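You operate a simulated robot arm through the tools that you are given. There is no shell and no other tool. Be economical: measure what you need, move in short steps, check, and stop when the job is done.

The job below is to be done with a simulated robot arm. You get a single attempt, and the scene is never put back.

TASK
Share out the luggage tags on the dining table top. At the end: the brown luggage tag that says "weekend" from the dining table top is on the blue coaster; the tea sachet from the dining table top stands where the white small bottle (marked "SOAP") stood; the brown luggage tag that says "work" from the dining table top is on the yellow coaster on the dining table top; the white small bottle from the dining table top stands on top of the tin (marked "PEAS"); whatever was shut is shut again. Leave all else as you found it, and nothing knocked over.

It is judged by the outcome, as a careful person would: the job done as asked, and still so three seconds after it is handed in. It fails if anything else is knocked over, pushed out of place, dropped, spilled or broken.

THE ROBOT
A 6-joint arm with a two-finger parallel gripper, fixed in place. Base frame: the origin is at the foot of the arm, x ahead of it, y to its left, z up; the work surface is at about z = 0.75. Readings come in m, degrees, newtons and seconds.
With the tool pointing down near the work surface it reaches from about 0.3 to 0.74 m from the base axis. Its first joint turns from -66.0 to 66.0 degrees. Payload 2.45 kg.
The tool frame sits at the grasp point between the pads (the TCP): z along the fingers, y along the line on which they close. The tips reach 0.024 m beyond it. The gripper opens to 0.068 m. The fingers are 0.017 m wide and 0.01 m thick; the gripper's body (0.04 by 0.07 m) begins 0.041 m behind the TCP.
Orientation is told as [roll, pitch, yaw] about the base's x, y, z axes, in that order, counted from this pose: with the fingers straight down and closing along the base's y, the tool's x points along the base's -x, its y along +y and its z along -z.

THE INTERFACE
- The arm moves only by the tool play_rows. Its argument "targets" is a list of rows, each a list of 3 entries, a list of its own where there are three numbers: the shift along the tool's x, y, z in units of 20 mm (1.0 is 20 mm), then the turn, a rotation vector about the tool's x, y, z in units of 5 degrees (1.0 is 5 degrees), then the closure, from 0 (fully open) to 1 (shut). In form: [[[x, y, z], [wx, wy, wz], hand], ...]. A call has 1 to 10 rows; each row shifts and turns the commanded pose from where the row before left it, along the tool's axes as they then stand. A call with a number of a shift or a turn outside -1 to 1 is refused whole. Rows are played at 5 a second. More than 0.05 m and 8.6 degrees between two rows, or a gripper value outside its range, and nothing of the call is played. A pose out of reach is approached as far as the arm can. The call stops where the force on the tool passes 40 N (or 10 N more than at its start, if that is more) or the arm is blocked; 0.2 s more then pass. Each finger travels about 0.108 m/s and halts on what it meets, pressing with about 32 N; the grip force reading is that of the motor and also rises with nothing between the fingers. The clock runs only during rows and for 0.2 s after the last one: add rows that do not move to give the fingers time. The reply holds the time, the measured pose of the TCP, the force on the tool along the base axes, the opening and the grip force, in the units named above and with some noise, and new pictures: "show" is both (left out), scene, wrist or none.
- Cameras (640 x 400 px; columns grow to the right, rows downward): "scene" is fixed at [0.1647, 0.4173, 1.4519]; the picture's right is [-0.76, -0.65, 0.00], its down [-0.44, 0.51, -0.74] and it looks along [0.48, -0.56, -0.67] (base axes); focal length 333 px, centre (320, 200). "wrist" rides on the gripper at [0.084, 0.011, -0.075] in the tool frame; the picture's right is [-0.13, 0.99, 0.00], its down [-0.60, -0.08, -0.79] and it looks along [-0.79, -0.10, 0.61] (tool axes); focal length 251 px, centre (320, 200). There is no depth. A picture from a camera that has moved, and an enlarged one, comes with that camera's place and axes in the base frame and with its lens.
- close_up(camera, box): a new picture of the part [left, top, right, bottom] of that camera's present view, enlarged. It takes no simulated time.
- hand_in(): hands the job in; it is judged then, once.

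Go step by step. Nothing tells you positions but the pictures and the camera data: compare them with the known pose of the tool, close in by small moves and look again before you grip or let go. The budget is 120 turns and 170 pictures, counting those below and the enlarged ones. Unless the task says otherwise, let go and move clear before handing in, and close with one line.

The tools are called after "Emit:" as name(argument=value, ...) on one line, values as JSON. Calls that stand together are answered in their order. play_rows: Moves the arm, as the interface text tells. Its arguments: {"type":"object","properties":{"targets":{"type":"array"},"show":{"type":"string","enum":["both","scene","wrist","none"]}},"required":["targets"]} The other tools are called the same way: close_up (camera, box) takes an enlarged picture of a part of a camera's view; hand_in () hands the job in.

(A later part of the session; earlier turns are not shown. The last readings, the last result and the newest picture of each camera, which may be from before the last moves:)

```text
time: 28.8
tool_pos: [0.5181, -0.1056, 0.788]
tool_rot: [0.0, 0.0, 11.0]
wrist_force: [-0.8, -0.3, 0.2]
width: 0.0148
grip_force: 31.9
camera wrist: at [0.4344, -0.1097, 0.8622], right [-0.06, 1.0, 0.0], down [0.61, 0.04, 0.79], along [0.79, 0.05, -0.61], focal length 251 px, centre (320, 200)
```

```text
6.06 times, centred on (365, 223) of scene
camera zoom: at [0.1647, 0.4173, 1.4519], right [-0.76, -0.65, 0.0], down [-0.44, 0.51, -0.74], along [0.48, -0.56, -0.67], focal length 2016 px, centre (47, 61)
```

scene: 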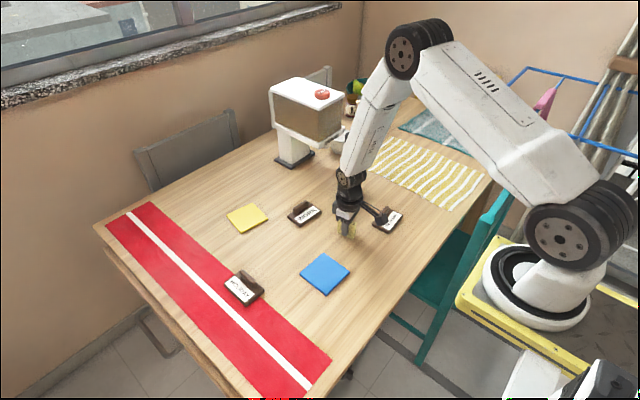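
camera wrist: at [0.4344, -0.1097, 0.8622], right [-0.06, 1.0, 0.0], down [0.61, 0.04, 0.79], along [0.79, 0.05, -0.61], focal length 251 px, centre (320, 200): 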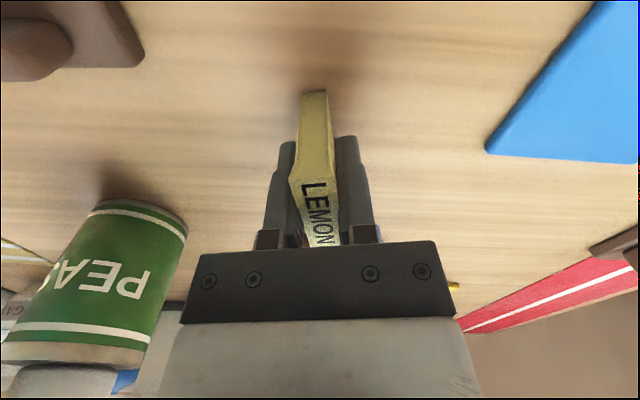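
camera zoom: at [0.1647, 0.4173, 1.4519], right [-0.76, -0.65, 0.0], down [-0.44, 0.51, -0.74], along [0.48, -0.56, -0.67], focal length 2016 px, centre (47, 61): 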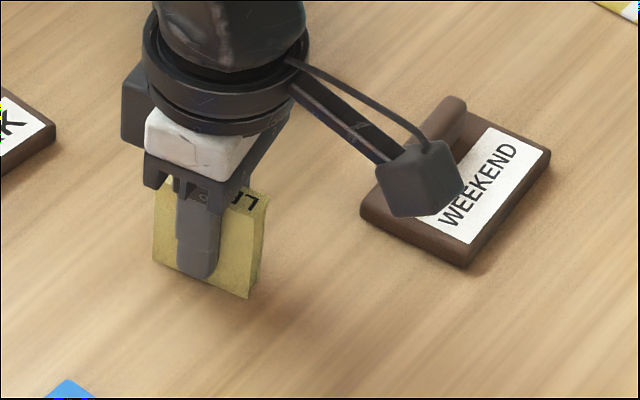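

Gripped (14.8 mm). I'll lift and carry it to the bottle's old spot (0.413, 0.258).

Emit:
play_rows(targets=[[[0, 0, -0.5], [0, 0, 0], 1], [[0, 0, -1], [0, 0, 0], 1], [[0, 0, -1], [0, 0, 0], 1], [[0, 0, -1], [0, 0, 0], 1], [[0, 0, -1], [0, 0, 0], 1], [[0, 0, -1], [0, 0, 0], 1]], show="none")

Emit:
play_rows(targets=[[[0.084, 0.943, 0], [0, 0, 0], 1], [[0.084, 0.943, 0], [0, 0, 0], 1], [[0.084, 0.943, 0], [0, 0, 0], 1], [[0.084, 0.943, 0], [0, 0, 0], 1], [[0.084, 0.943, 0], [0, 0, 0], 1], [[0.084, 0.943, 0], [0, 0, 0], 1], [[0.084, 0.943, 0], [0, 0, 0], 1], [[0.084, 0.943, 0], [0, 0, 0], 1], [[0.084, 0.943, 0], [0, 0, 0], 1], [[0.084, 0.943, 0], [0, 0, 0], 1]], show="none")

Emit:
play_rows(targets=[[[0.084, 0.943, 0], [0, 0, 0], 1], [[0.084, 0.943, 0], [0, 0, 0], 1], [[0.084, 0.943, 0], [0, 0, 0], 1], [[0.084, 0.943, 0], [0, 0, 0], 1], [[0.084, 0.943, 0], [0, 0, 0], 1], [[0.084, 0.943, 0], [0, 0, 0], 1], [[0.084, 0.943, 0], [0, 0, 0], 1], [[0.084, 0.943, 0], [0, 0, 0], 1], [[0.084, 0.943, 0], [0, 0, 0], 1], [[0.084, 0.943, 0], [0, 0, 0], 1]])

```text
time: 30.2
tool_pos: [0.5182, -0.1064, 0.8992]
tool_rot: [0.0, 0.0, 11.0]
wrist_force: [0.2, 0.0, 0.0]
width: 0.0148
grip_force: 32.6
```

```text
time: 32.4
tool_pos: [0.4657, 0.0765, 0.8981]
tool_rot: [0.0, 0.0, 11.0]
wrist_force: [-0.4, 0.4, -0.1]
width: 0.015
grip_force: 32.1
```

```text
time: 34.6
tool_pos: [0.4126, 0.2616, 0.8973]
tool_rot: [-0.1, 0.1, 11.0]
wrist_force: [0.3, -0.1, 0.0]
width: 0.0149
grip_force: 32.0
camera wrist: at [0.3286, 0.2561, 0.973], right [-0.06, 1.0, 0.0], down [0.61, 0.04, 0.79], along [0.79, 0.05, -0.61], focal length 251 px, centre (320, 200)
```

scene: 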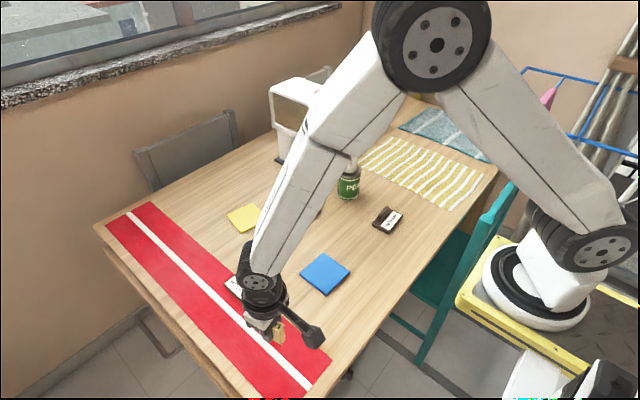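
wrist: 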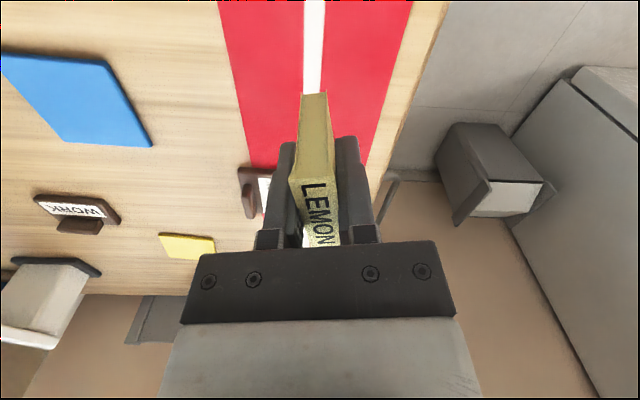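

Emit:
play_rows(targets=[[[0, -0.17, 1], [0, 0, 0], 1], [[0, 0, 1], [0, 0, 0], 1], [[0, 0, 1], [0, 0, 0], 1], [[0, 0, 1], [0, 0, 0], 1], [[0, 0, 0.8], [0, 0, 0], 1], [[0, 0, 0.3], [0, 0, 0], 1], [[0, 0, 0], [0, 0, 0], 1]])

Emit:
close_up(camera="scene", box=[220, 300, 340, 390])

```text
time: 36.2
tool_pos: [0.4143, 0.2558, 0.7942]
tool_rot: [0.0, -0.1, 11.0]
wrist_force: [-0.2, 0.2, 0.1]
width: 0.0149
grip_force: 31.8
camera wrist: at [0.3295, 0.251, 0.8703], right [-0.06, 1.0, 0.0], down [0.61, 0.04, 0.79], along [0.79, 0.05, -0.61], focal length 251 px, centre (320, 200)
```

scene: 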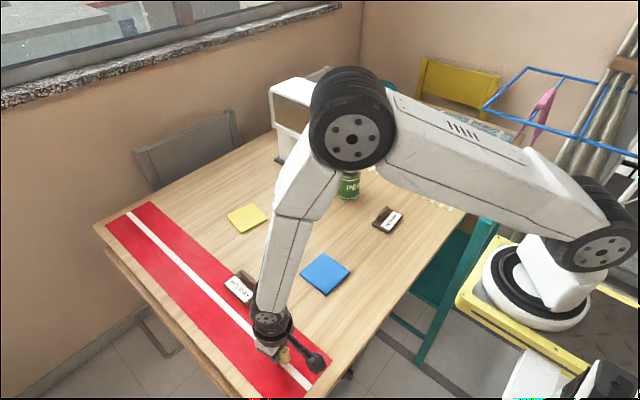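
wrist: 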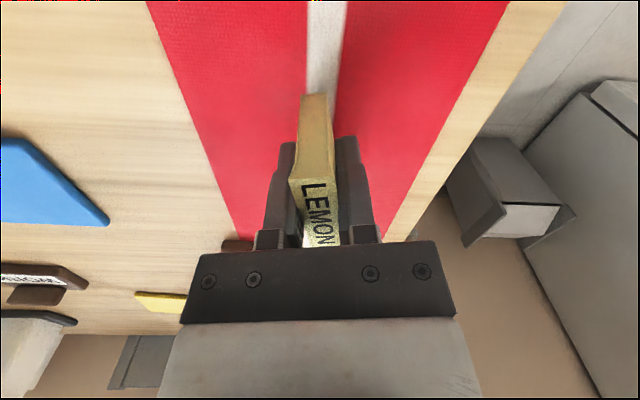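

```text
4.44 times, centred on (280, 345) of scene
camera zoom: at [0.1647, 0.4173, 1.4519], right [-0.76, -0.65, 0.0], down [-0.44, 0.51, -0.74], along [0.48, -0.56, -0.67], focal length 1479 px, centre (498, -444)
```

zoom: 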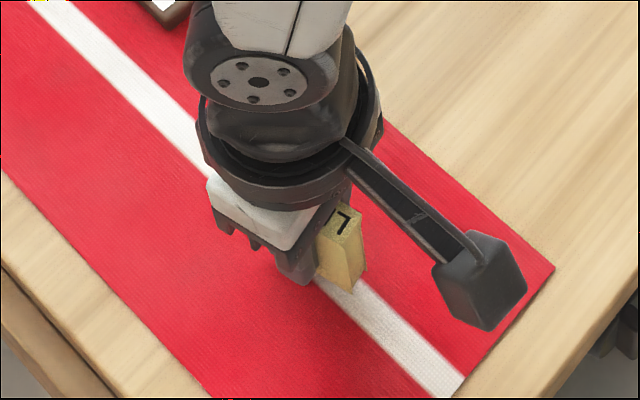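

Now I'll lower in millimetre steps until contact shows.

Emit:
play_rows(targets=[[[0, 0, 0.1], [0, 0, 0], 1], [[0, 0, 0.07], [0, 0, 0], 1], [[0, 0, 0], [0, 0, 0], 1]], show="none")

Emit:
play_rows(targets=[[[0, 0, 0.05], [0, 0, 0], 1], [[0, 0, 0], [0, 0, 0], 1]], show="none")

```text
time: 37.0
tool_pos: [0.4142, 0.2547, 0.7919]
tool_rot: [0.0, 0.0, 10.9]
wrist_force: [-0.7, -0.8, 0.4]
width: 0.0148
grip_force: 32.0
```

```text
time: 37.6
tool_pos: [0.413, 0.256, 0.7919]
tool_rot: [0.0, 0.0, 11.1]
wrist_force: [-0.1, -0.5, -0.4]
width: 0.0147
grip_force: 32.2
```

Emit:
play_rows(targets=[[[0, 0, 0.06], [0, 0, 0], 1], [[0, 0, 0], [0, 0, 0], 1]], show="none")

Emit:
play_rows(targets=[[[0, 0, 0.05], [0, 0, 0], 1], [[0, 0, 0], [0, 0, 0], 1]], show="none")

```text
time: 38.2
tool_pos: [0.4129, 0.2568, 0.79]
tool_rot: [0.0, -0.1, 11.0]
wrist_force: [-0.7, -0.6, -0.4]
width: 0.0148
grip_force: 32.5
```

```text
time: 38.8
tool_pos: [0.414, 0.2554, 0.7883]
tool_rot: [0.0, 0.0, 10.9]
wrist_force: [0.2, -0.7, -0.4]
width: 0.0148
grip_force: 31.9
```

Emit:
play_rows(targets=[[[0, 0, 0.05], [0, 0, 0], 1], [[0, 0, 0], [0, 0, 0], 1]], show="none")

Emit:
close_up(camera="scene", box=[220, 300, 340, 390])

```text
time: 39.4
tool_pos: [0.413, 0.2555, 0.7877]
tool_rot: [-0.1, 0.0, 11.0]
wrist_force: [0.1, -0.9, -0.2]
width: 0.0149
grip_force: 31.8
```

```text
4.44 times, centred on (280, 345) of scene
camera zoom: at [0.1647, 0.4173, 1.4519], right [-0.76, -0.65, 0.0], down [-0.44, 0.51, -0.74], along [0.48, -0.56, -0.67], focal length 1479 px, centre (498, -444)
```

zoom: 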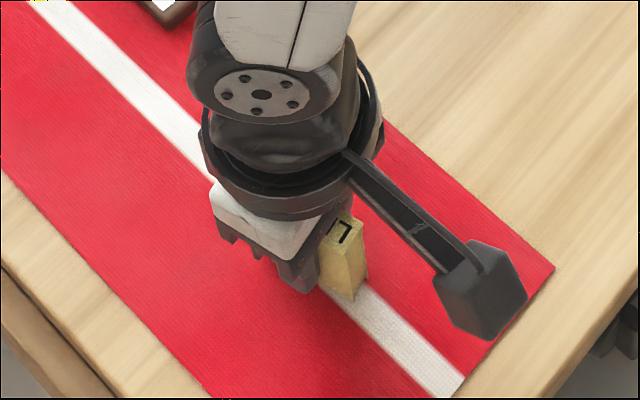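

Emit:
play_rows(targets=[[[0, 0, 0.05], [0, 0, 0], 1], [[0, 0, 0], [0, 0, 0], 1]], show="none")

Emit:
play_rows(targets=[[[0, 0, 0.05], [0, 0, 0], 1], [[0, 0, 0], [0, 0, 0], 1]], show="none")

```text
time: 40.0
tool_pos: [0.4135, 0.2555, 0.7866]
tool_rot: [0.0, 0.0, 11.0]
wrist_force: [-1.5, -0.5, 6.7]
width: 0.015
grip_force: 32.6
```

```text
time: 40.6
tool_pos: [0.4128, 0.2562, 0.7861]
tool_rot: [0.0, -0.1, 10.9]
wrist_force: [-3.3, -3.9, 25.8]
width: 0.0148
grip_force: 31.9
```

Contact. I'll relieve the load slightly, open gradually, then rise clear.

Emit:
play_rows(targets=[[[0, 0, -0.05], [0, 0, 0], 1], [[0, 0, 0], [0, 0, 0], 0.7], [[0, 0, 0], [0, 0, 0], 0.5], [[0, 0, 0], [0, 0, 0], 0.2], [[0, 0, 0], [0, 0, 0], 0], [[0, 0, 0], [0, 0, 0], 0]], show="wrist")

Emit:
play_rows(targets=[[[0, 0, -0.5], [0, 0, 0], 0], [[0, 0, -1], [0, 0, 0], 0], [[0, 0, -1], [0, 0, 0], 0], [[0, 0, -1], [0, 0, 0], 0], [[0, 0, -1], [0, 0, 0], 0], [[0, 0, -1], [0, 0, 0], 0], [[0, 0, -1], [0, 0, 0], 0], [[0, 0, -1], [0, 0, 0], 0]])

```text
time: 42.0
tool_pos: [0.4149, 0.2568, 0.7878]
tool_rot: [0.0, 0.1, 10.9]
wrist_force: [-0.6, 1.0, 0.1]
width: 0.0682
grip_force: 0.0
camera wrist: at [0.3295, 0.2517, 0.8616], right [-0.06, 1.0, 0.0], down [0.61, 0.04, 0.79], along [0.79, 0.05, -0.61], focal length 251 px, centre (320, 200)
```

wrist: 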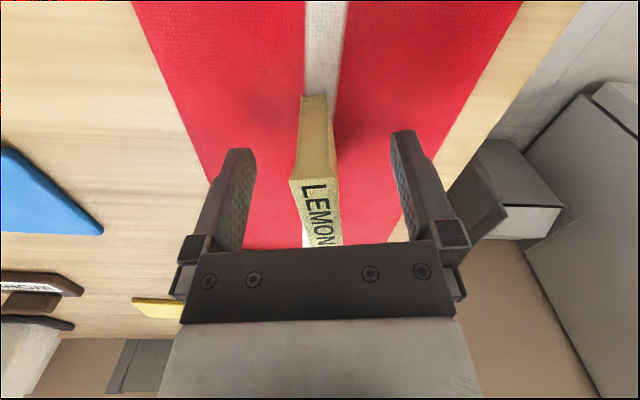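

```text
time: 43.8
tool_pos: [0.4141, 0.2542, 0.9387]
tool_rot: [0.0, 0.0, 11.0]
wrist_force: [-0.5, 0.7, -0.3]
width: 0.068
grip_force: 0.1
camera wrist: at [0.3297, 0.2508, 1.0128], right [-0.06, 1.0, 0.0], down [0.61, 0.04, 0.79], along [0.79, 0.05, -0.61], focal length 251 px, centre (320, 200)
```

scene: 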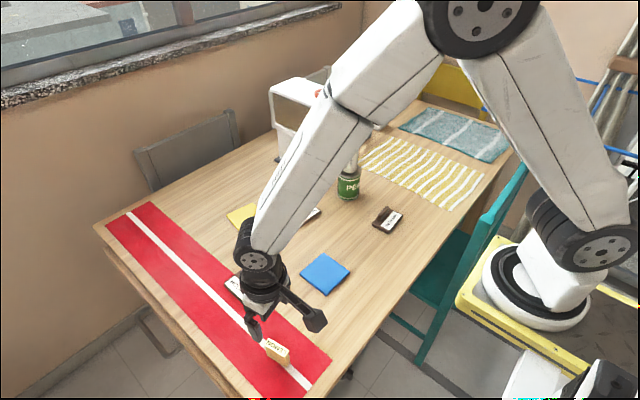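
wrist: 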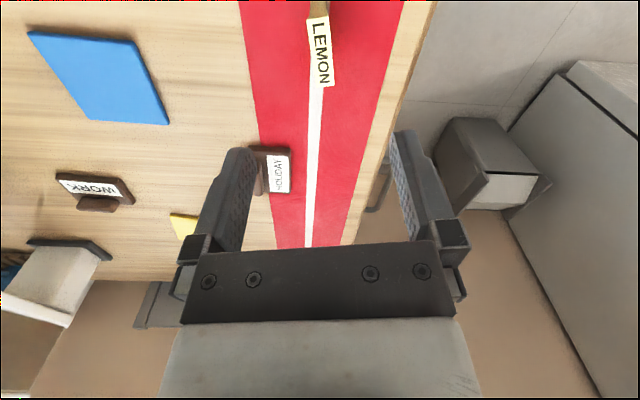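

The sachet stands in the bottle's place. Next is the weekend tag (about (0.46, -0.23)). Its ridge runs roughly along y, so I'll travel there and turn the gripper to yaw -90°.

Emit:
play_rows(targets=[[[0.072, -0.982, 0], [0, 0, 0], 0], [[0.072, -0.982, 0], [0, 0, 0], 0], [[0.072, -0.982, 0], [0, 0, 0], 0], [[0.072, -0.982, 0], [0, 0, 0], 0], [[0.072, -0.982, 0], [0, 0, 0], 0], [[0.072, -0.982, 0], [0, 0, 0], 0], [[0.072, -0.982, 0], [0, 0, 0], 0], [[0.072, -0.982, 0], [0, 0, 0], 0]], show="none")

Emit:
play_rows(targets=[[[0.072, -0.982, 0], [0, 0, 0], 0], [[0.072, -0.982, 0], [0, 0, 0], 0], [[0.072, -0.982, 0], [0, 0, 0], 0], [[0.072, -0.982, 0], [0, 0, 0], 0], [[0.072, -0.982, 0], [0, 0, 0], 0], [[0.072, -0.982, 0], [0, 0, 0], 0], [[0.072, -0.982, 0], [0, 0, 0], 0], [[0.072, -0.982, 0], [0, 0, 0], 0]], show="none")

Emit:
play_rows(targets=[[[0.072, -0.982, 0], [0, 0, 0], 0], [[0.072, -0.982, 0], [0, 0, 0], 0], [[0.072, -0.982, 0], [0, 0, 0], 0], [[0.072, -0.982, 0], [0, 0, 0], 0], [[0.072, -0.982, 0], [0, 0, 0], 0], [[0.072, -0.982, 0], [0, 0, 0], 0], [[0.072, -0.982, 0], [0, 0, 0], 0]], show="none")

Emit:
play_rows(targets=[[[0, 0, 0], [0, 0, 1], 0], [[0, 0, 0], [0, 0, 1], 0], [[0, 0, 0], [0, 0, 1], 0], [[0, 0, 0], [0, 0, 1], 0], [[0, 0, 0], [0, 0, 1], 0], [[0, 0, 0], [0, 0, 1], 0], [[0, 0, 0], [0, 0, 1], 0], [[0, 0, 0], [0, 0, 1], 0], [[0, 0, 0], [0, 0, 1], 0], [[0, 0, 0], [0, 0, 1], 0]], show="none")

Emit:
play_rows(targets=[[[0, 0, 0], [0, 0, 1], 0], [[0, 0, 0], [0, 0, 1], 0], [[0, 0, 0], [0, 0, 1], 0], [[0, 0, 0], [0, 0, 1], 0], [[0, 0, 0], [0, 0, 1], 0], [[0, 0, 0], [0, 0, 1], 0], [[0, 0, 0], [0, 0, 1], 0], [[0, 0, 0], [0, 0, 1], 0], [[0, 0, 0], [0, 0, 1], 0], [[0, 0, 0], [0, 0, 1], 0]])

Emit:
close_up(camera="scene", box=[360, 190, 420, 245])

```text
time: 45.6
tool_pos: [0.4328, 0.0981, 0.9384]
tool_rot: [-0.1, 0.1, 11.0]
wrist_force: [0.4, 0.1, 0.2]
width: 0.0678
grip_force: 0.1
```

```text
time: 47.4
tool_pos: [0.4521, -0.0555, 0.9376]
tool_rot: [0.1, -0.1, 11.0]
wrist_force: [-0.6, 0.1, -0.1]
width: 0.0679
grip_force: 0.0
```

```text
time: 49.0
tool_pos: [0.4698, -0.1939, 0.9374]
tool_rot: [0.0, -0.1, 11.0]
wrist_force: [0.2, 0.0, 0.7]
width: 0.0682
grip_force: 0.0
```

```text
time: 51.2
tool_pos: [0.4687, -0.1928, 0.9378]
tool_rot: [0.0, -0.1, -39.1]
wrist_force: [0.7, -0.1, 0.9]
width: 0.0681
grip_force: 0.1
```

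```text
time: 53.4
tool_pos: [0.4673, -0.1921, 0.9384]
tool_rot: [0.0, 0.0, -89.1]
wrist_force: [-0.3, 0.0, -0.8]
width: 0.0681
grip_force: 0.1
camera wrist: at [0.4781, -0.1075, 1.0125], right [0.99, -0.11, 0.0], down [-0.07, -0.61, 0.79], along [-0.09, -0.79, -0.61], focal length 251 px, centre (320, 200)
```

scene: 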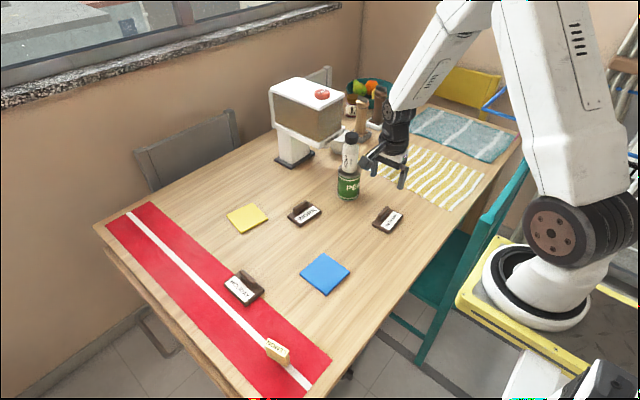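
wrist: 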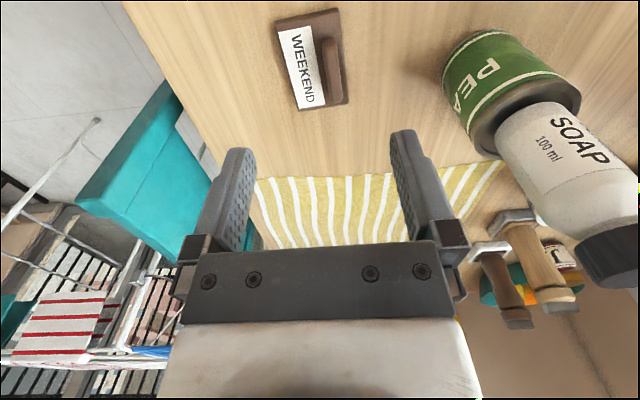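

```text
7.27 times, centred on (390, 218) of scene
camera zoom: at [0.1647, 0.4173, 1.4519], right [-0.76, -0.65, 0.0], down [-0.44, 0.51, -0.74], along [0.48, -0.56, -0.67], focal length 2420 px, centre (-189, 73)
```

zoom: 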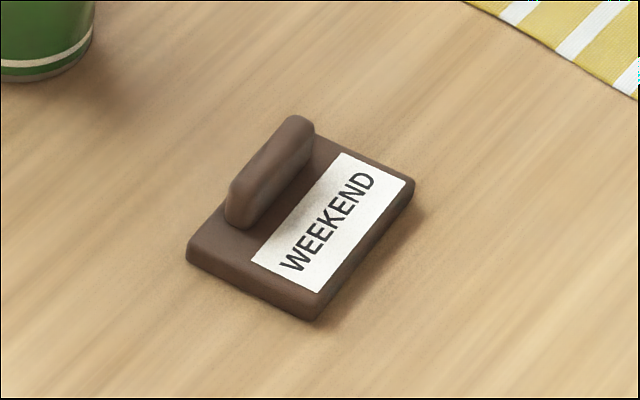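

Emit:
close_up(camera="wrist", box=[240, 0, 400, 120])

```text
3.33 times, centred on (320, 60) of wrist
camera zoom: at [0.4781, -0.1075, 1.0125], right [0.99, -0.11, 0.0], down [-0.07, -0.61, 0.79], along [-0.09, -0.79, -0.61], focal length 838 px, centre (320, 667)
```

zoom: 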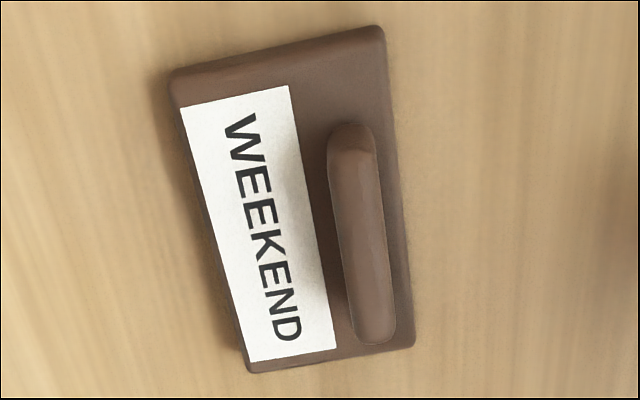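

The weekend ridge is centred at about (0.477, -0.223), top z≈0.78, running about 4° off the y axis. I'll align and come down to just above it.

Emit:
play_rows(targets=[[[-0.77, 0.24, 0.6], [0, 0, 0], 0], [[-0.77, 0.24, 0.8], [0, 0, -0.6], 0], [[0, 0, 1], [0, 0, 0], 0], [[0, 0, 1], [0, 0, 0], 0], [[0, 0, 1], [0, 0, 0], 0], [[0, 0, 0.7], [0, 0, 0], 0], [[0, 0, 0], [0, 0, 0], 0]])

Emit:
close_up(camera="scene", box=[350, 180, 420, 245])

Emit:
close_up(camera="wrist", box=[220, 20, 420, 180])

```text
time: 55.0
tool_pos: [0.4783, -0.2249, 0.8347]
tool_rot: [0.0, 0.0, -85.9]
wrist_force: [0.2, 0.6, 0.6]
width: 0.068
grip_force: 0.1
camera wrist: at [0.4835, -0.1385, 0.9096], right [1.0, -0.06, 0.0], down [-0.04, -0.61, 0.79], along [-0.05, -0.79, -0.61], focal length 251 px, centre (320, 200)
```

scene: 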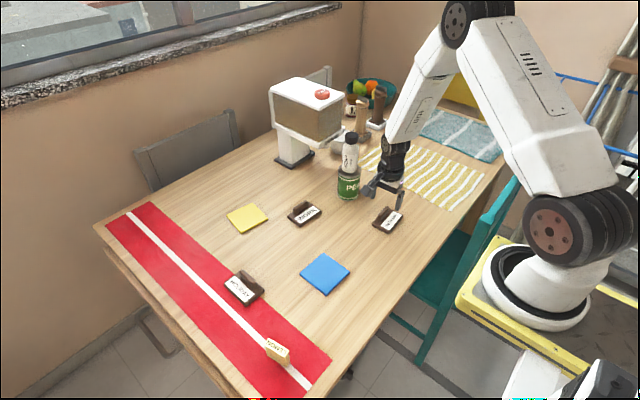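
wrist: 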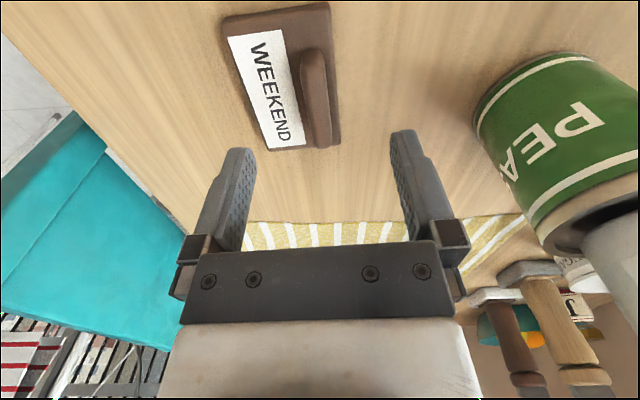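

```text
6.15 times, centred on (385, 212) of scene
camera zoom: at [0.1647, 0.4173, 1.4519], right [-0.76, -0.65, 0.0], down [-0.44, 0.51, -0.74], along [0.48, -0.56, -0.67], focal length 2047 px, centre (-80, 123)
```

zoom: 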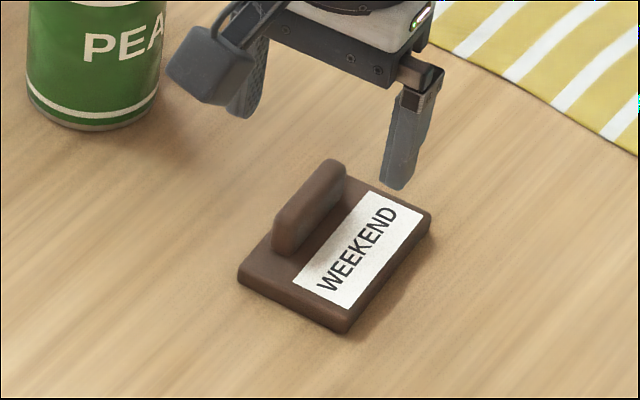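

```text
2.50 times, centred on (320, 100) of wrist
camera zoom: at [0.4835, -0.1385, 0.9096], right [1.0, -0.06, 0.0], down [-0.04, -0.61, 0.79], along [-0.05, -0.79, -0.61], focal length 629 px, centre (320, 450)
```

zoom: 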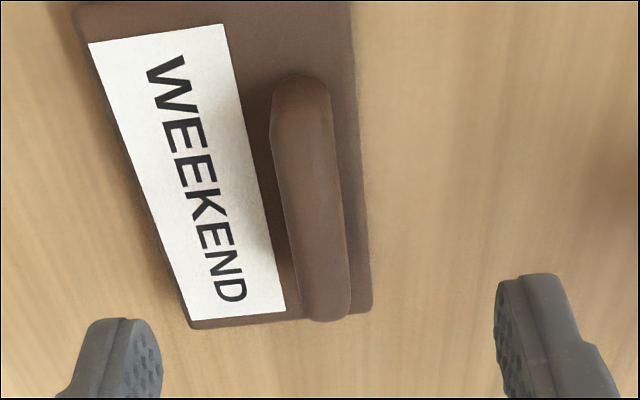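

Aligned. I'll descend to z≈0.79 and close on the ridge.

Emit:
play_rows(targets=[[[0.2, 0, 0.8], [0, 0, 0], 0], [[0, 0, 0.8], [0, 0, 0], 0], [[0, 0, 0.6], [0, 0, 0], 0], [[0, 0, 0], [0, 0, 0], 0.4], [[0, 0, 0], [0, 0, 0], 0.7], [[0, 0, 0], [0, 0, 0], 1], [[0, 0, 0], [0, 0, 0], 1]])

Emit:
close_up(camera="scene", box=[350, 180, 420, 245])

```text
time: 56.6
tool_pos: [0.478, -0.22, 0.7926]
tool_rot: [0.0, 0.0, -86.0]
wrist_force: [0.5, 0.0, -0.4]
width: 0.0118
grip_force: 32.5
camera wrist: at [0.4833, -0.1343, 0.8663], right [1.0, -0.06, 0.0], down [-0.04, -0.61, 0.79], along [-0.05, -0.79, -0.61], focal length 251 px, centre (320, 200)
```

scene: 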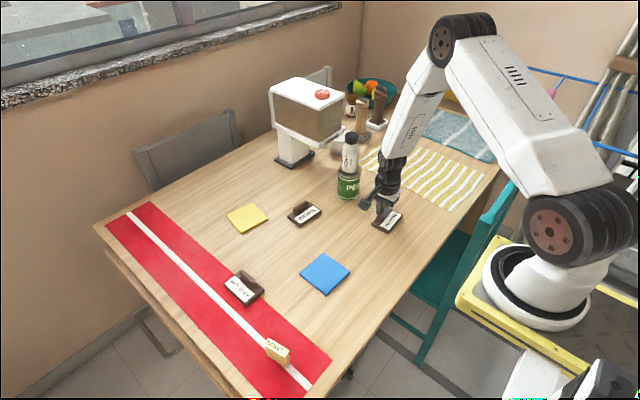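
wrist: 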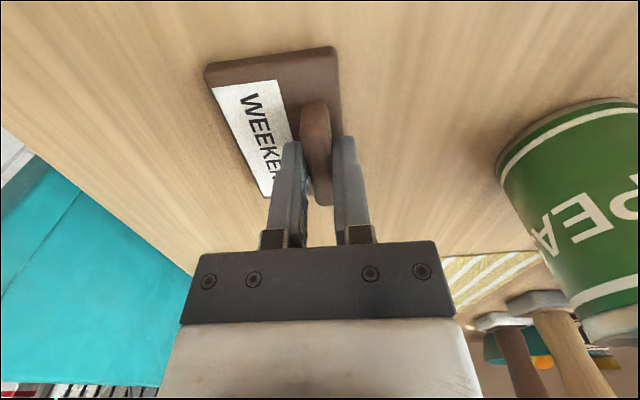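

```text
6.15 times, centred on (385, 212) of scene
camera zoom: at [0.1647, 0.4173, 1.4519], right [-0.76, -0.65, 0.0], down [-0.44, 0.51, -0.74], along [0.48, -0.56, -0.67], focal length 2047 px, centre (-80, 123)
```

zoom: 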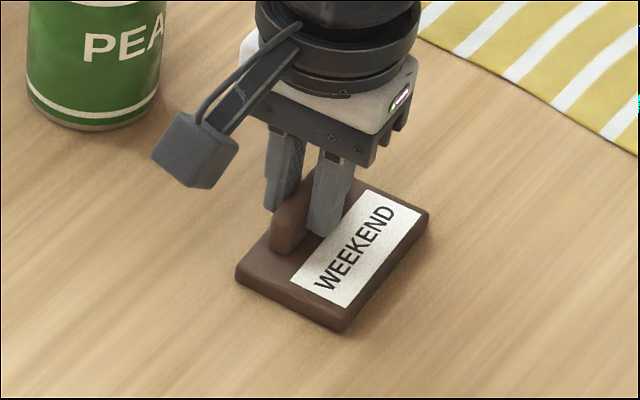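

Gripped. I'll lift and carry it to the blue coaster (centre about (0.477, 0.034)). The tag's centre lies about 19 mm on the base side of the ridge, so the target TCP is about (0.496, 0.036).

Emit:
play_rows(targets=[[[0, 0, -0.5], [0, 0, 0], 1], [[0, 0, -1], [0, 0, 0], 1], [[0, 0, -1], [0, 0, 0], 1], [[0, 0, -1], [0, 0, 0], 1], [[0, 0, 0], [0, 0, 0], 1]])

Emit:
play_rows(targets=[[[0.977, 0.138, 0], [0, 0, 0], 1], [[0.977, 0.138, 0], [0, 0, 0], 1], [[0.977, 0.138, 0], [0, 0, 0], 1], [[0.977, 0.138, 0], [0, 0, 0], 1], [[0.977, 0.138, 0], [0, 0, 0], 1], [[0.977, 0.138, 0], [0, 0, 0], 1], [[0.977, 0.138, 0], [0, 0, 0], 1]], show="none")

Emit:
play_rows(targets=[[[0.977, 0.138, 0], [0, 0, 0], 1], [[0.977, 0.138, 0], [0, 0, 0], 1], [[0.977, 0.138, 0], [0, 0, 0], 1], [[0.977, 0.138, 0], [0, 0, 0], 1], [[0.977, 0.138, 0], [0, 0, 0], 1], [[0.977, 0.138, 0], [0, 0, 0], 1], [[0, 0, 0], [0, 0, 0], 1]])

Emit:
close_up(camera="scene", box=[280, 220, 380, 310])

```text
time: 57.8
tool_pos: [0.477, -0.2194, 0.862]
tool_rot: [-0.1, 0.0, -86.0]
wrist_force: [-0.3, 0.3, 0.6]
width: 0.0117
grip_force: 32.2
camera wrist: at [0.4833, -0.1343, 0.9364], right [1.0, -0.06, 0.0], down [-0.04, -0.61, 0.79], along [-0.05, -0.79, -0.61], focal length 251 px, centre (320, 200)
```

scene: 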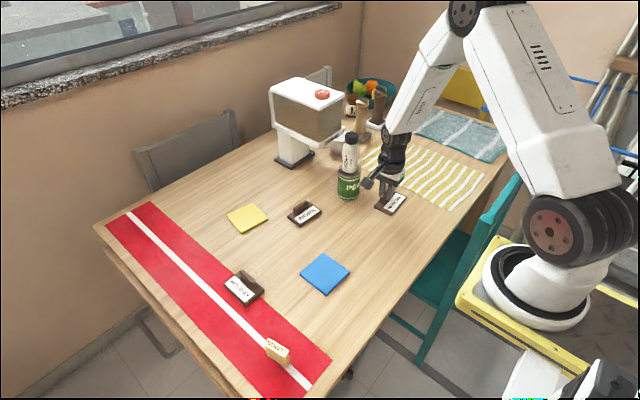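
wrist: 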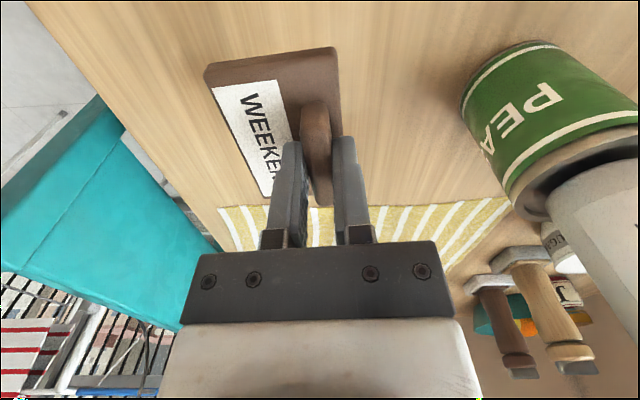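

```text
time: 59.4
tool_pos: [0.4876, -0.0815, 0.8615]
tool_rot: [0.0, 0.0, -86.0]
wrist_force: [0.3, -0.6, -0.5]
width: 0.0116
grip_force: 32.1
```

```text
time: 61.0
tool_pos: [0.4959, 0.0357, 0.8606]
tool_rot: [-0.1, 0.0, -86.0]
wrist_force: [-0.3, -0.1, -0.6]
width: 0.0116
grip_force: 32.2
camera wrist: at [0.5026, 0.1207, 0.9357], right [1.0, -0.06, 0.0], down [-0.04, -0.61, 0.79], along [-0.05, -0.79, -0.61], focal length 251 px, centre (320, 200)
```

scene: 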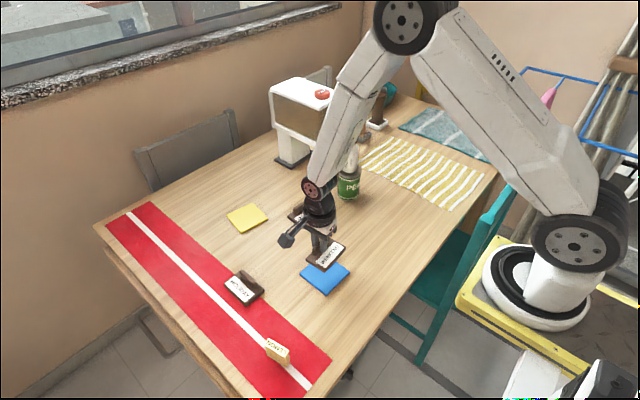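
wrist: 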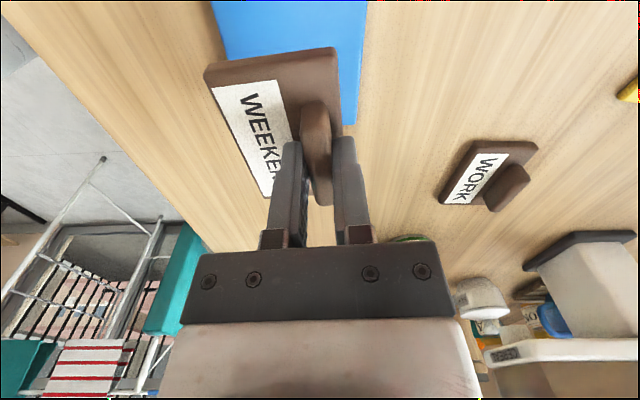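

```text
4.44 times, centred on (330, 265) of scene
camera zoom: at [0.1647, 0.4173, 1.4519], right [-0.76, -0.65, 0.0], down [-0.44, 0.51, -0.74], along [0.48, -0.56, -0.67], focal length 1479 px, centre (276, -89)
```

zoom: 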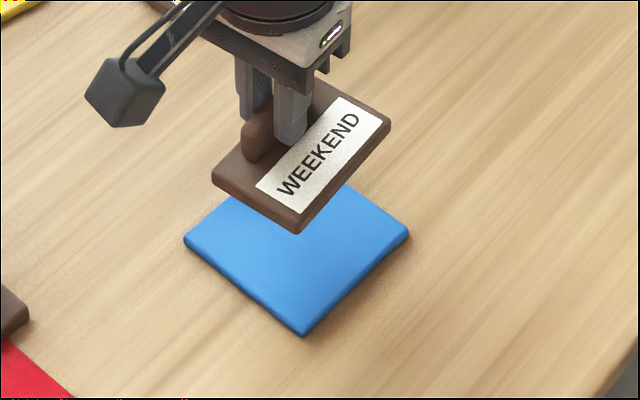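

Alignment over the coaster looks good. I'll lower.

Emit:
play_rows(targets=[[[0, 0, 0.9], [0, 0, 0], 1], [[0, 0, 0.9], [0, 0, 0], 1], [[0, 0, 0.9], [0, 0, 0], 1], [[0, 0, 0.15], [0, 0, 0], 1], [[0, 0, 0], [0, 0, 0], 1]], show="none")

Emit:
close_up(camera="scene", box=[280, 220, 380, 310])

```text
time: 62.2
tool_pos: [0.4951, 0.0374, 0.804]
tool_rot: [0.0, -0.1, -86.0]
wrist_force: [0.3, 0.3, 0.1]
width: 0.0117
grip_force: 32.4
```

```text
4.44 times, centred on (330, 265) of scene
camera zoom: at [0.1647, 0.4173, 1.4519], right [-0.76, -0.65, 0.0], down [-0.44, 0.51, -0.74], along [0.48, -0.56, -0.67], focal length 1479 px, centre (276, -89)
```

zoom: 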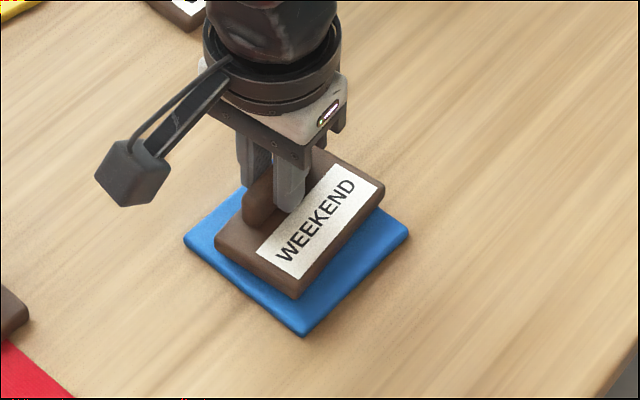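

Emit:
play_rows(targets=[[[0, 0, 0.1], [0, 0, 0], 1], [[0, 0, 0.05], [0, 0, 0], 1], [[0, 0, 0], [0, 0, 0], 1]], show="none")

Emit:
play_rows(targets=[[[0, 0, 0.06], [0, 0, 0], 1], [[0, 0, 0], [0, 0, 0], 1]], show="none")

```text
time: 63.0
tool_pos: [0.4965, 0.0356, 0.8004]
tool_rot: [0.0, 0.0, -86.0]
wrist_force: [-0.4, -0.5, -0.9]
width: 0.012
grip_force: 31.9
```

```text
time: 63.6
tool_pos: [0.496, 0.0355, 0.8]
tool_rot: [0.1, -0.1, -86.0]
wrist_force: [0.6, 0.8, 0.6]
width: 0.0119
grip_force: 31.6
```

Emit:
play_rows(targets=[[[0, 0, 0.06], [0, 0, 0], 1], [[0, 0, 0], [0, 0, 0], 1]], show="none")

Emit:
play_rows(targets=[[[0, 0, 0.06], [0, 0, 0], 1], [[0, 0, 0], [0, 0, 0], 1]], show="none")

```text
time: 64.2
tool_pos: [0.4971, 0.0361, 0.7995]
tool_rot: [0.0, 0.0, -86.0]
wrist_force: [-1.0, 0.1, 7.9]
width: 0.0118
grip_force: 31.3
```

```text
time: 64.8
tool_pos: [0.4973, 0.0357, 0.7986]
tool_rot: [0.1, 0.0, -86.0]
wrist_force: [-3.9, 0.3, 27.4]
width: 0.0117
grip_force: 31.8
```

Contact on the coaster. I'll ease off, release, rise and look.

Emit:
play_rows(targets=[[[0, 0, -0.06], [0, 0, 0], 1], [[0, 0, 0], [0, 0, 0], 0.7], [[0, 0, 0], [0, 0, 0], 0.4], [[0, 0, 0], [0, 0, 0], 0.3], [[0, 0, -0.3], [0, 0, 0], 0.3], [[0, 0, -1], [0, 0, 0], 0.3], [[0, 0, -1], [0, 0, 0], 0], [[0, 0, -1], [0, 0, 0], 0], [[0, 0, -1], [0, 0, 0], 0], [[0, 0, -1], [0, 0, 0], 0]])

Emit:
close_up(camera="scene", box=[280, 220, 380, 310])

Emit:
close_up(camera="scene", box=[220, 180, 330, 250])

```text
time: 67.0
tool_pos: [0.4972, 0.036, 0.9044]
tool_rot: [0.0, 0.1, -86.0]
wrist_force: [0.2, 0.2, 0.0]
width: 0.068
grip_force: 0.1
camera wrist: at [0.5019, 0.121, 0.9788], right [1.0, -0.06, 0.0], down [-0.04, -0.61, 0.79], along [-0.05, -0.79, -0.61], focal length 251 px, centre (320, 200)
```

scene: 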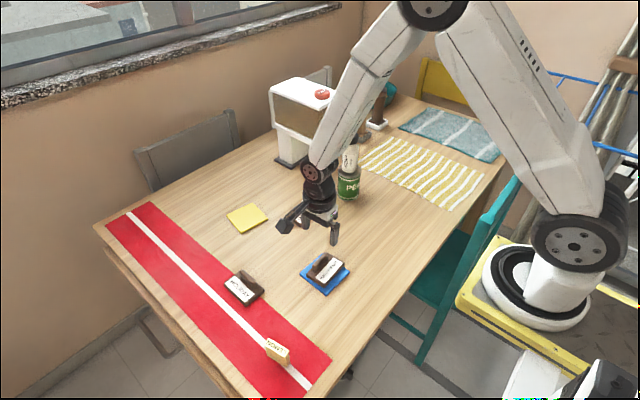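
wrist: 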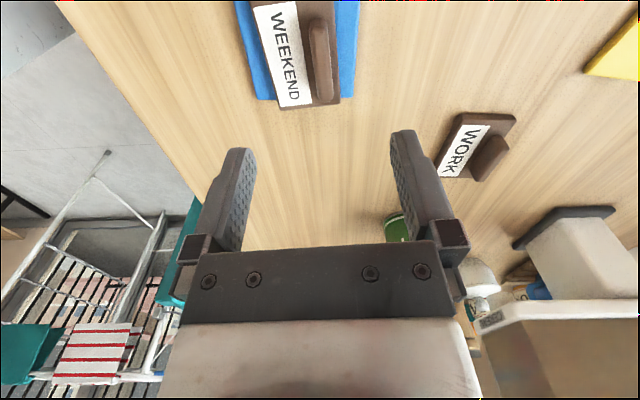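

```text
4.44 times, centred on (330, 265) of scene
camera zoom: at [0.1647, 0.4173, 1.4519], right [-0.76, -0.65, 0.0], down [-0.44, 0.51, -0.74], along [0.48, -0.56, -0.67], focal length 1479 px, centre (276, -89)
```

zoom: 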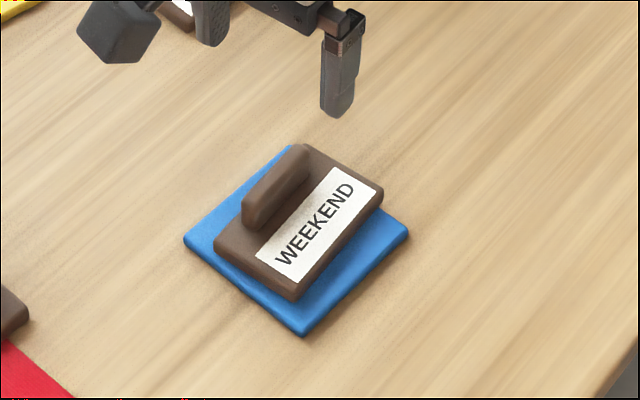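

```text
5.71 times, centred on (275, 215) of scene
camera zoom: at [0.1647, 0.4173, 1.4519], right [-0.76, -0.65, 0.0], down [-0.44, 0.51, -0.74], along [0.48, -0.56, -0.67], focal length 1901 px, centre (577, 114)
```

zoom: 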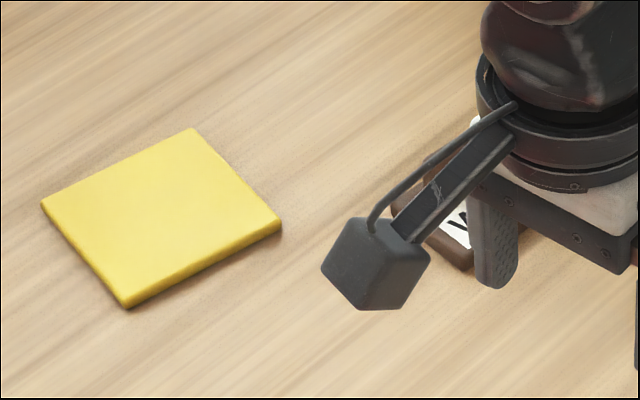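

Weekend is well placed. The yellow coaster is centred at about (0.777, 0.033). Before picking up WORK I'll test, with the gripper empty, how far out it reaches above that coaster.

Emit:
play_rows(targets=[[[-0.066, 0.947, 0.1], [0, 0, 0], 0], [[-0.066, 0.947, 0.1], [0, 0, 0], 0], [[-0.066, 0.947, 0.1], [0, 0, 0], 0], [[-0.066, 0.947, 0.1], [0, 0, 0], 0], [[-0.066, 0.947, 0.1], [0, 0, 0], 0], [[-0.066, 0.947, 0.1], [0, 0, 0], 0], [[-0.066, 0.947, 0.1], [0, 0, 0], 0], [[-0.066, 0.947, 0.1], [0, 0, 0], 0], [[-0.066, 0.947, 0.1], [0, 0, 0], 0], [[-0.066, 0.947, 0.1], [0, 0, 0], 0]], show="none")

Emit:
play_rows(targets=[[[-0.066, 0.947, 0.3], [0, 0, 0], 0], [[-0.066, 0.947, 0.3], [0, 0, 0], 0], [[-0.066, 0.947, 0.3], [0, 0, 0], 0], [[-0.066, 0.8, 0.3], [0, 0, 0], 0], [[0, 0, 0.3], [0, 0, 0], 0], [[0, 0, 0.0], [0, 0, 0], 0]])

```text
time: 69.2
tool_pos: [0.6851, 0.0347, 0.8839]
tool_rot: [0.0, 0.1, -86.1]
wrist_force: [0.0, 0.1, 0.3]
width: 0.068
grip_force: 0.1
```

```text
time: 70.6
tool_pos: [0.7579, 0.036, 0.8551]
tool_rot: [0.0, 0.0, -86.0]
wrist_force: [0.6, 0.4, -0.4]
width: 0.068
grip_force: 0.1
camera wrist: at [0.7637, 0.1212, 0.9292], right [1.0, -0.06, 0.0], down [-0.04, -0.61, 0.79], along [-0.05, -0.79, -0.61], focal length 251 px, centre (320, 200)
```

scene: 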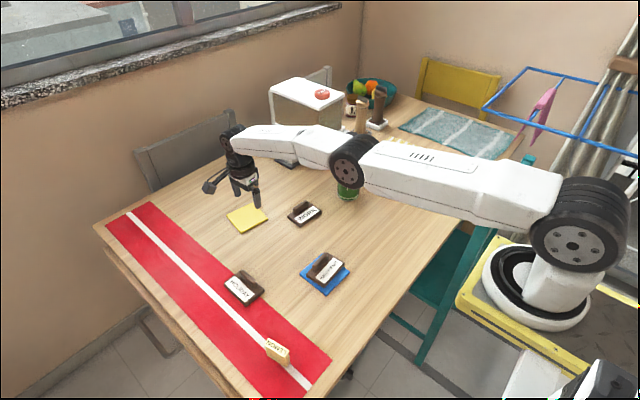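
wrist: 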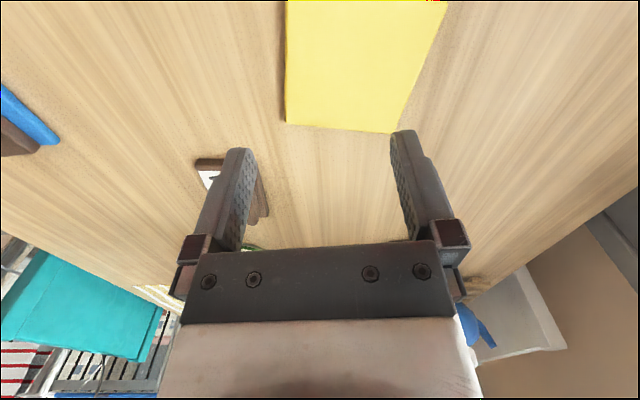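

So far every commanded pose was reached (x 0.758). I'll test further out.

Emit:
play_rows(targets=[[[0, 0.8, 0.5], [0, 0, 0], 0], [[0, 0.8, 0.5], [0, 0, 0], 0], [[0, 0, 0], [0, 0, 0], 0]], show="none")

```text
time: 71.4
tool_pos: [0.7584, 0.0362, 0.8528]
tool_rot: [0.0, 0.0, -86.0]
wrist_force: [-0.4, 0.8, 0.1]
width: 0.0681
grip_force: 0.0
out of reach, approached as far as the arm can: row 1, 2
```

The limit is about x 0.76, so I'll place WORK flipped 180° with its ridge towards the base (TCP about x 0.745). Now I'll move over the WORK tag.

Emit:
play_rows(targets=[[[-0.95, -0.9, -0.45], [0, 0, 0], 0], [[-0.95, -0.9, -0.45], [0, 0, 0], 0], [[-0.95, -0.9, -0.45], [0, 0, 0], 0], [[-0.95, -0.9, -0.45], [0, 0, 0], 0], [[-0.6, -0.9, -0.45], [0, 0, 0], 0], [[0, -0.5, -0.45], [0, 0, 0], 0], [[0, 0, 0], [0, 0, 0], 0]])

Emit:
close_up(camera="wrist", box=[240, 0, 400, 120])

Emit:
close_up(camera="scene", box=[270, 180, 340, 240])

```text
time: 73.0
tool_pos: [0.6631, -0.0598, 0.9049]
tool_rot: [0.0, 0.0, -85.9]
wrist_force: [-0.6, 0.0, 0.3]
width: 0.0679
grip_force: 0.1
camera wrist: at [0.6693, 0.026, 0.9798], right [1.0, -0.06, 0.0], down [-0.04, -0.61, 0.79], along [-0.05, -0.79, -0.61], focal length 251 px, centre (320, 200)
```

scene: 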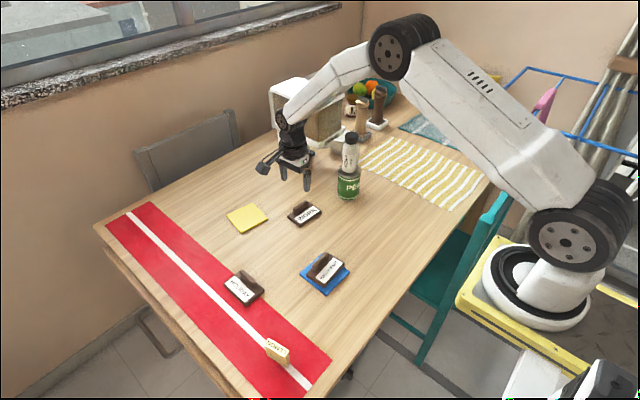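
wrist: 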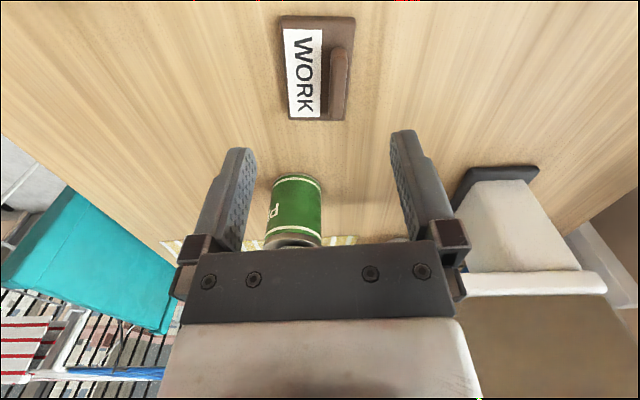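

```text
3.33 times, centred on (320, 60) of wrist
camera zoom: at [0.6693, 0.026, 0.9798], right [1.0, -0.06, 0.0], down [-0.04, -0.61, 0.79], along [-0.05, -0.79, -0.61], focal length 838 px, centre (320, 667)
```

zoom: 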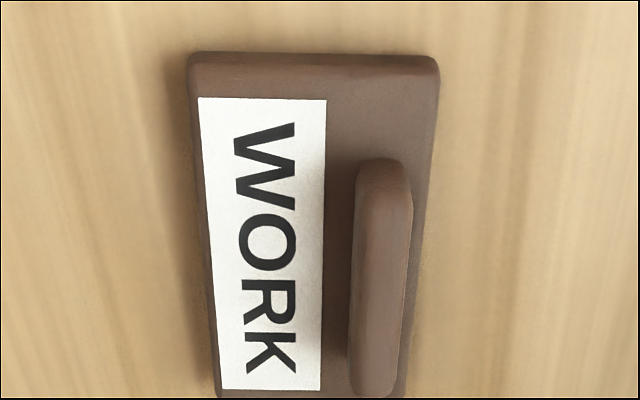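

```text
6.67 times, centred on (305, 210) of scene
camera zoom: at [0.1647, 0.4172, 1.4519], right [-0.76, -0.65, 0.0], down [-0.44, 0.51, -0.74], along [0.48, -0.56, -0.67], focal length 2218 px, centre (420, 133)
```

zoom: 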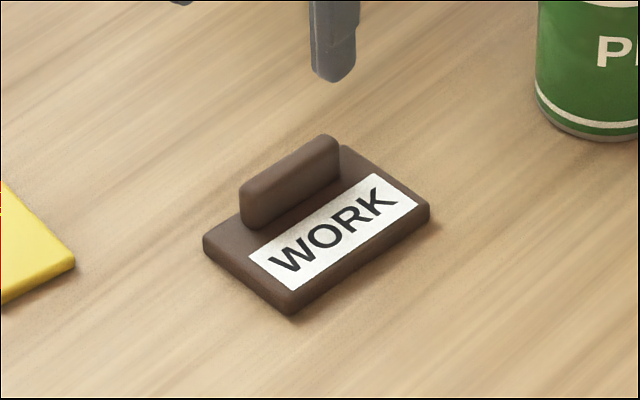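

The WORK ridge is centred at about (0.676, -0.085), yaw needed about -94°. I'll align and lower to just above.

Emit:
play_rows(targets=[[[-0.65, 0.28, 0.5], [0, 0, 0], 0], [[-0.65, 0.28, 0.5], [0, 0, 0], 0], [[0, 0, 0.6], [0, 0, 0.85], 0], [[0, 0, 0.9], [0, 0, 0.85], 0], [[0, 0, 1], [0, 0, 0], 0], [[0, 0, 0], [0, 0, 0], 0]])

Emit:
close_up(camera="wrist", box=[220, 20, 420, 180])

Emit:
close_up(camera="scene", box=[270, 180, 340, 240])

```text
time: 74.4
tool_pos: [0.6773, -0.0836, 0.8366]
tool_rot: [0.0, -0.1, -94.5]
wrist_force: [-0.6, 0.4, 0.2]
width: 0.0681
grip_force: 0.0
camera wrist: at [0.6955, 0.0001, 0.9107], right [0.98, -0.21, 0.0], down [-0.13, -0.6, 0.79], along [-0.16, -0.78, -0.61], focal length 251 px, centre (320, 200)
```

scene: 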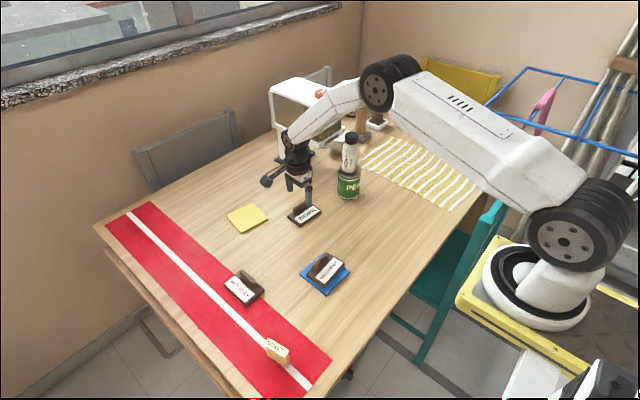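
wrist: 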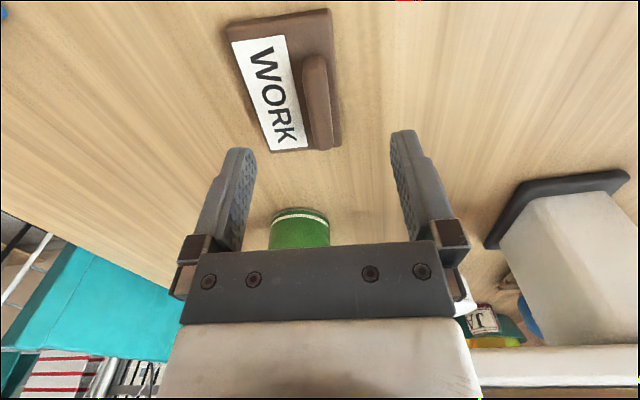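

```text
2.50 times, centred on (320, 100) of wrist
camera zoom: at [0.6955, 0.0001, 0.9107], right [0.98, -0.21, 0.0], down [-0.13, -0.6, 0.79], along [-0.16, -0.78, -0.61], focal length 629 px, centre (320, 450)
```

zoom: 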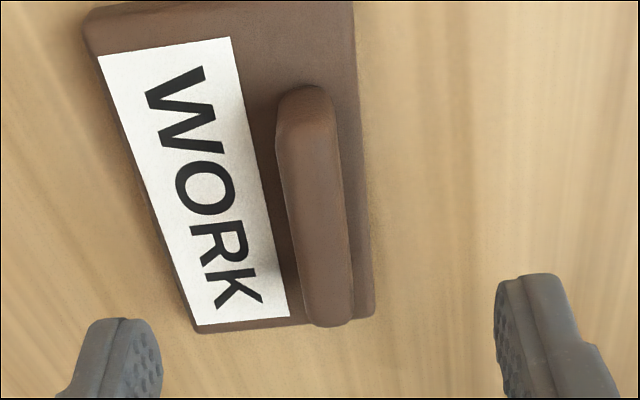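

```text
6.67 times, centred on (305, 210) of scene
camera zoom: at [0.1647, 0.4173, 1.4519], right [-0.76, -0.65, 0.0], down [-0.44, 0.51, -0.74], along [0.48, -0.56, -0.67], focal length 2218 px, centre (420, 133)
```

zoom: 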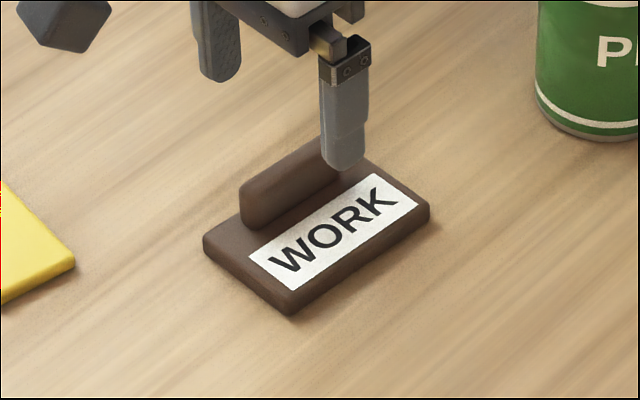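

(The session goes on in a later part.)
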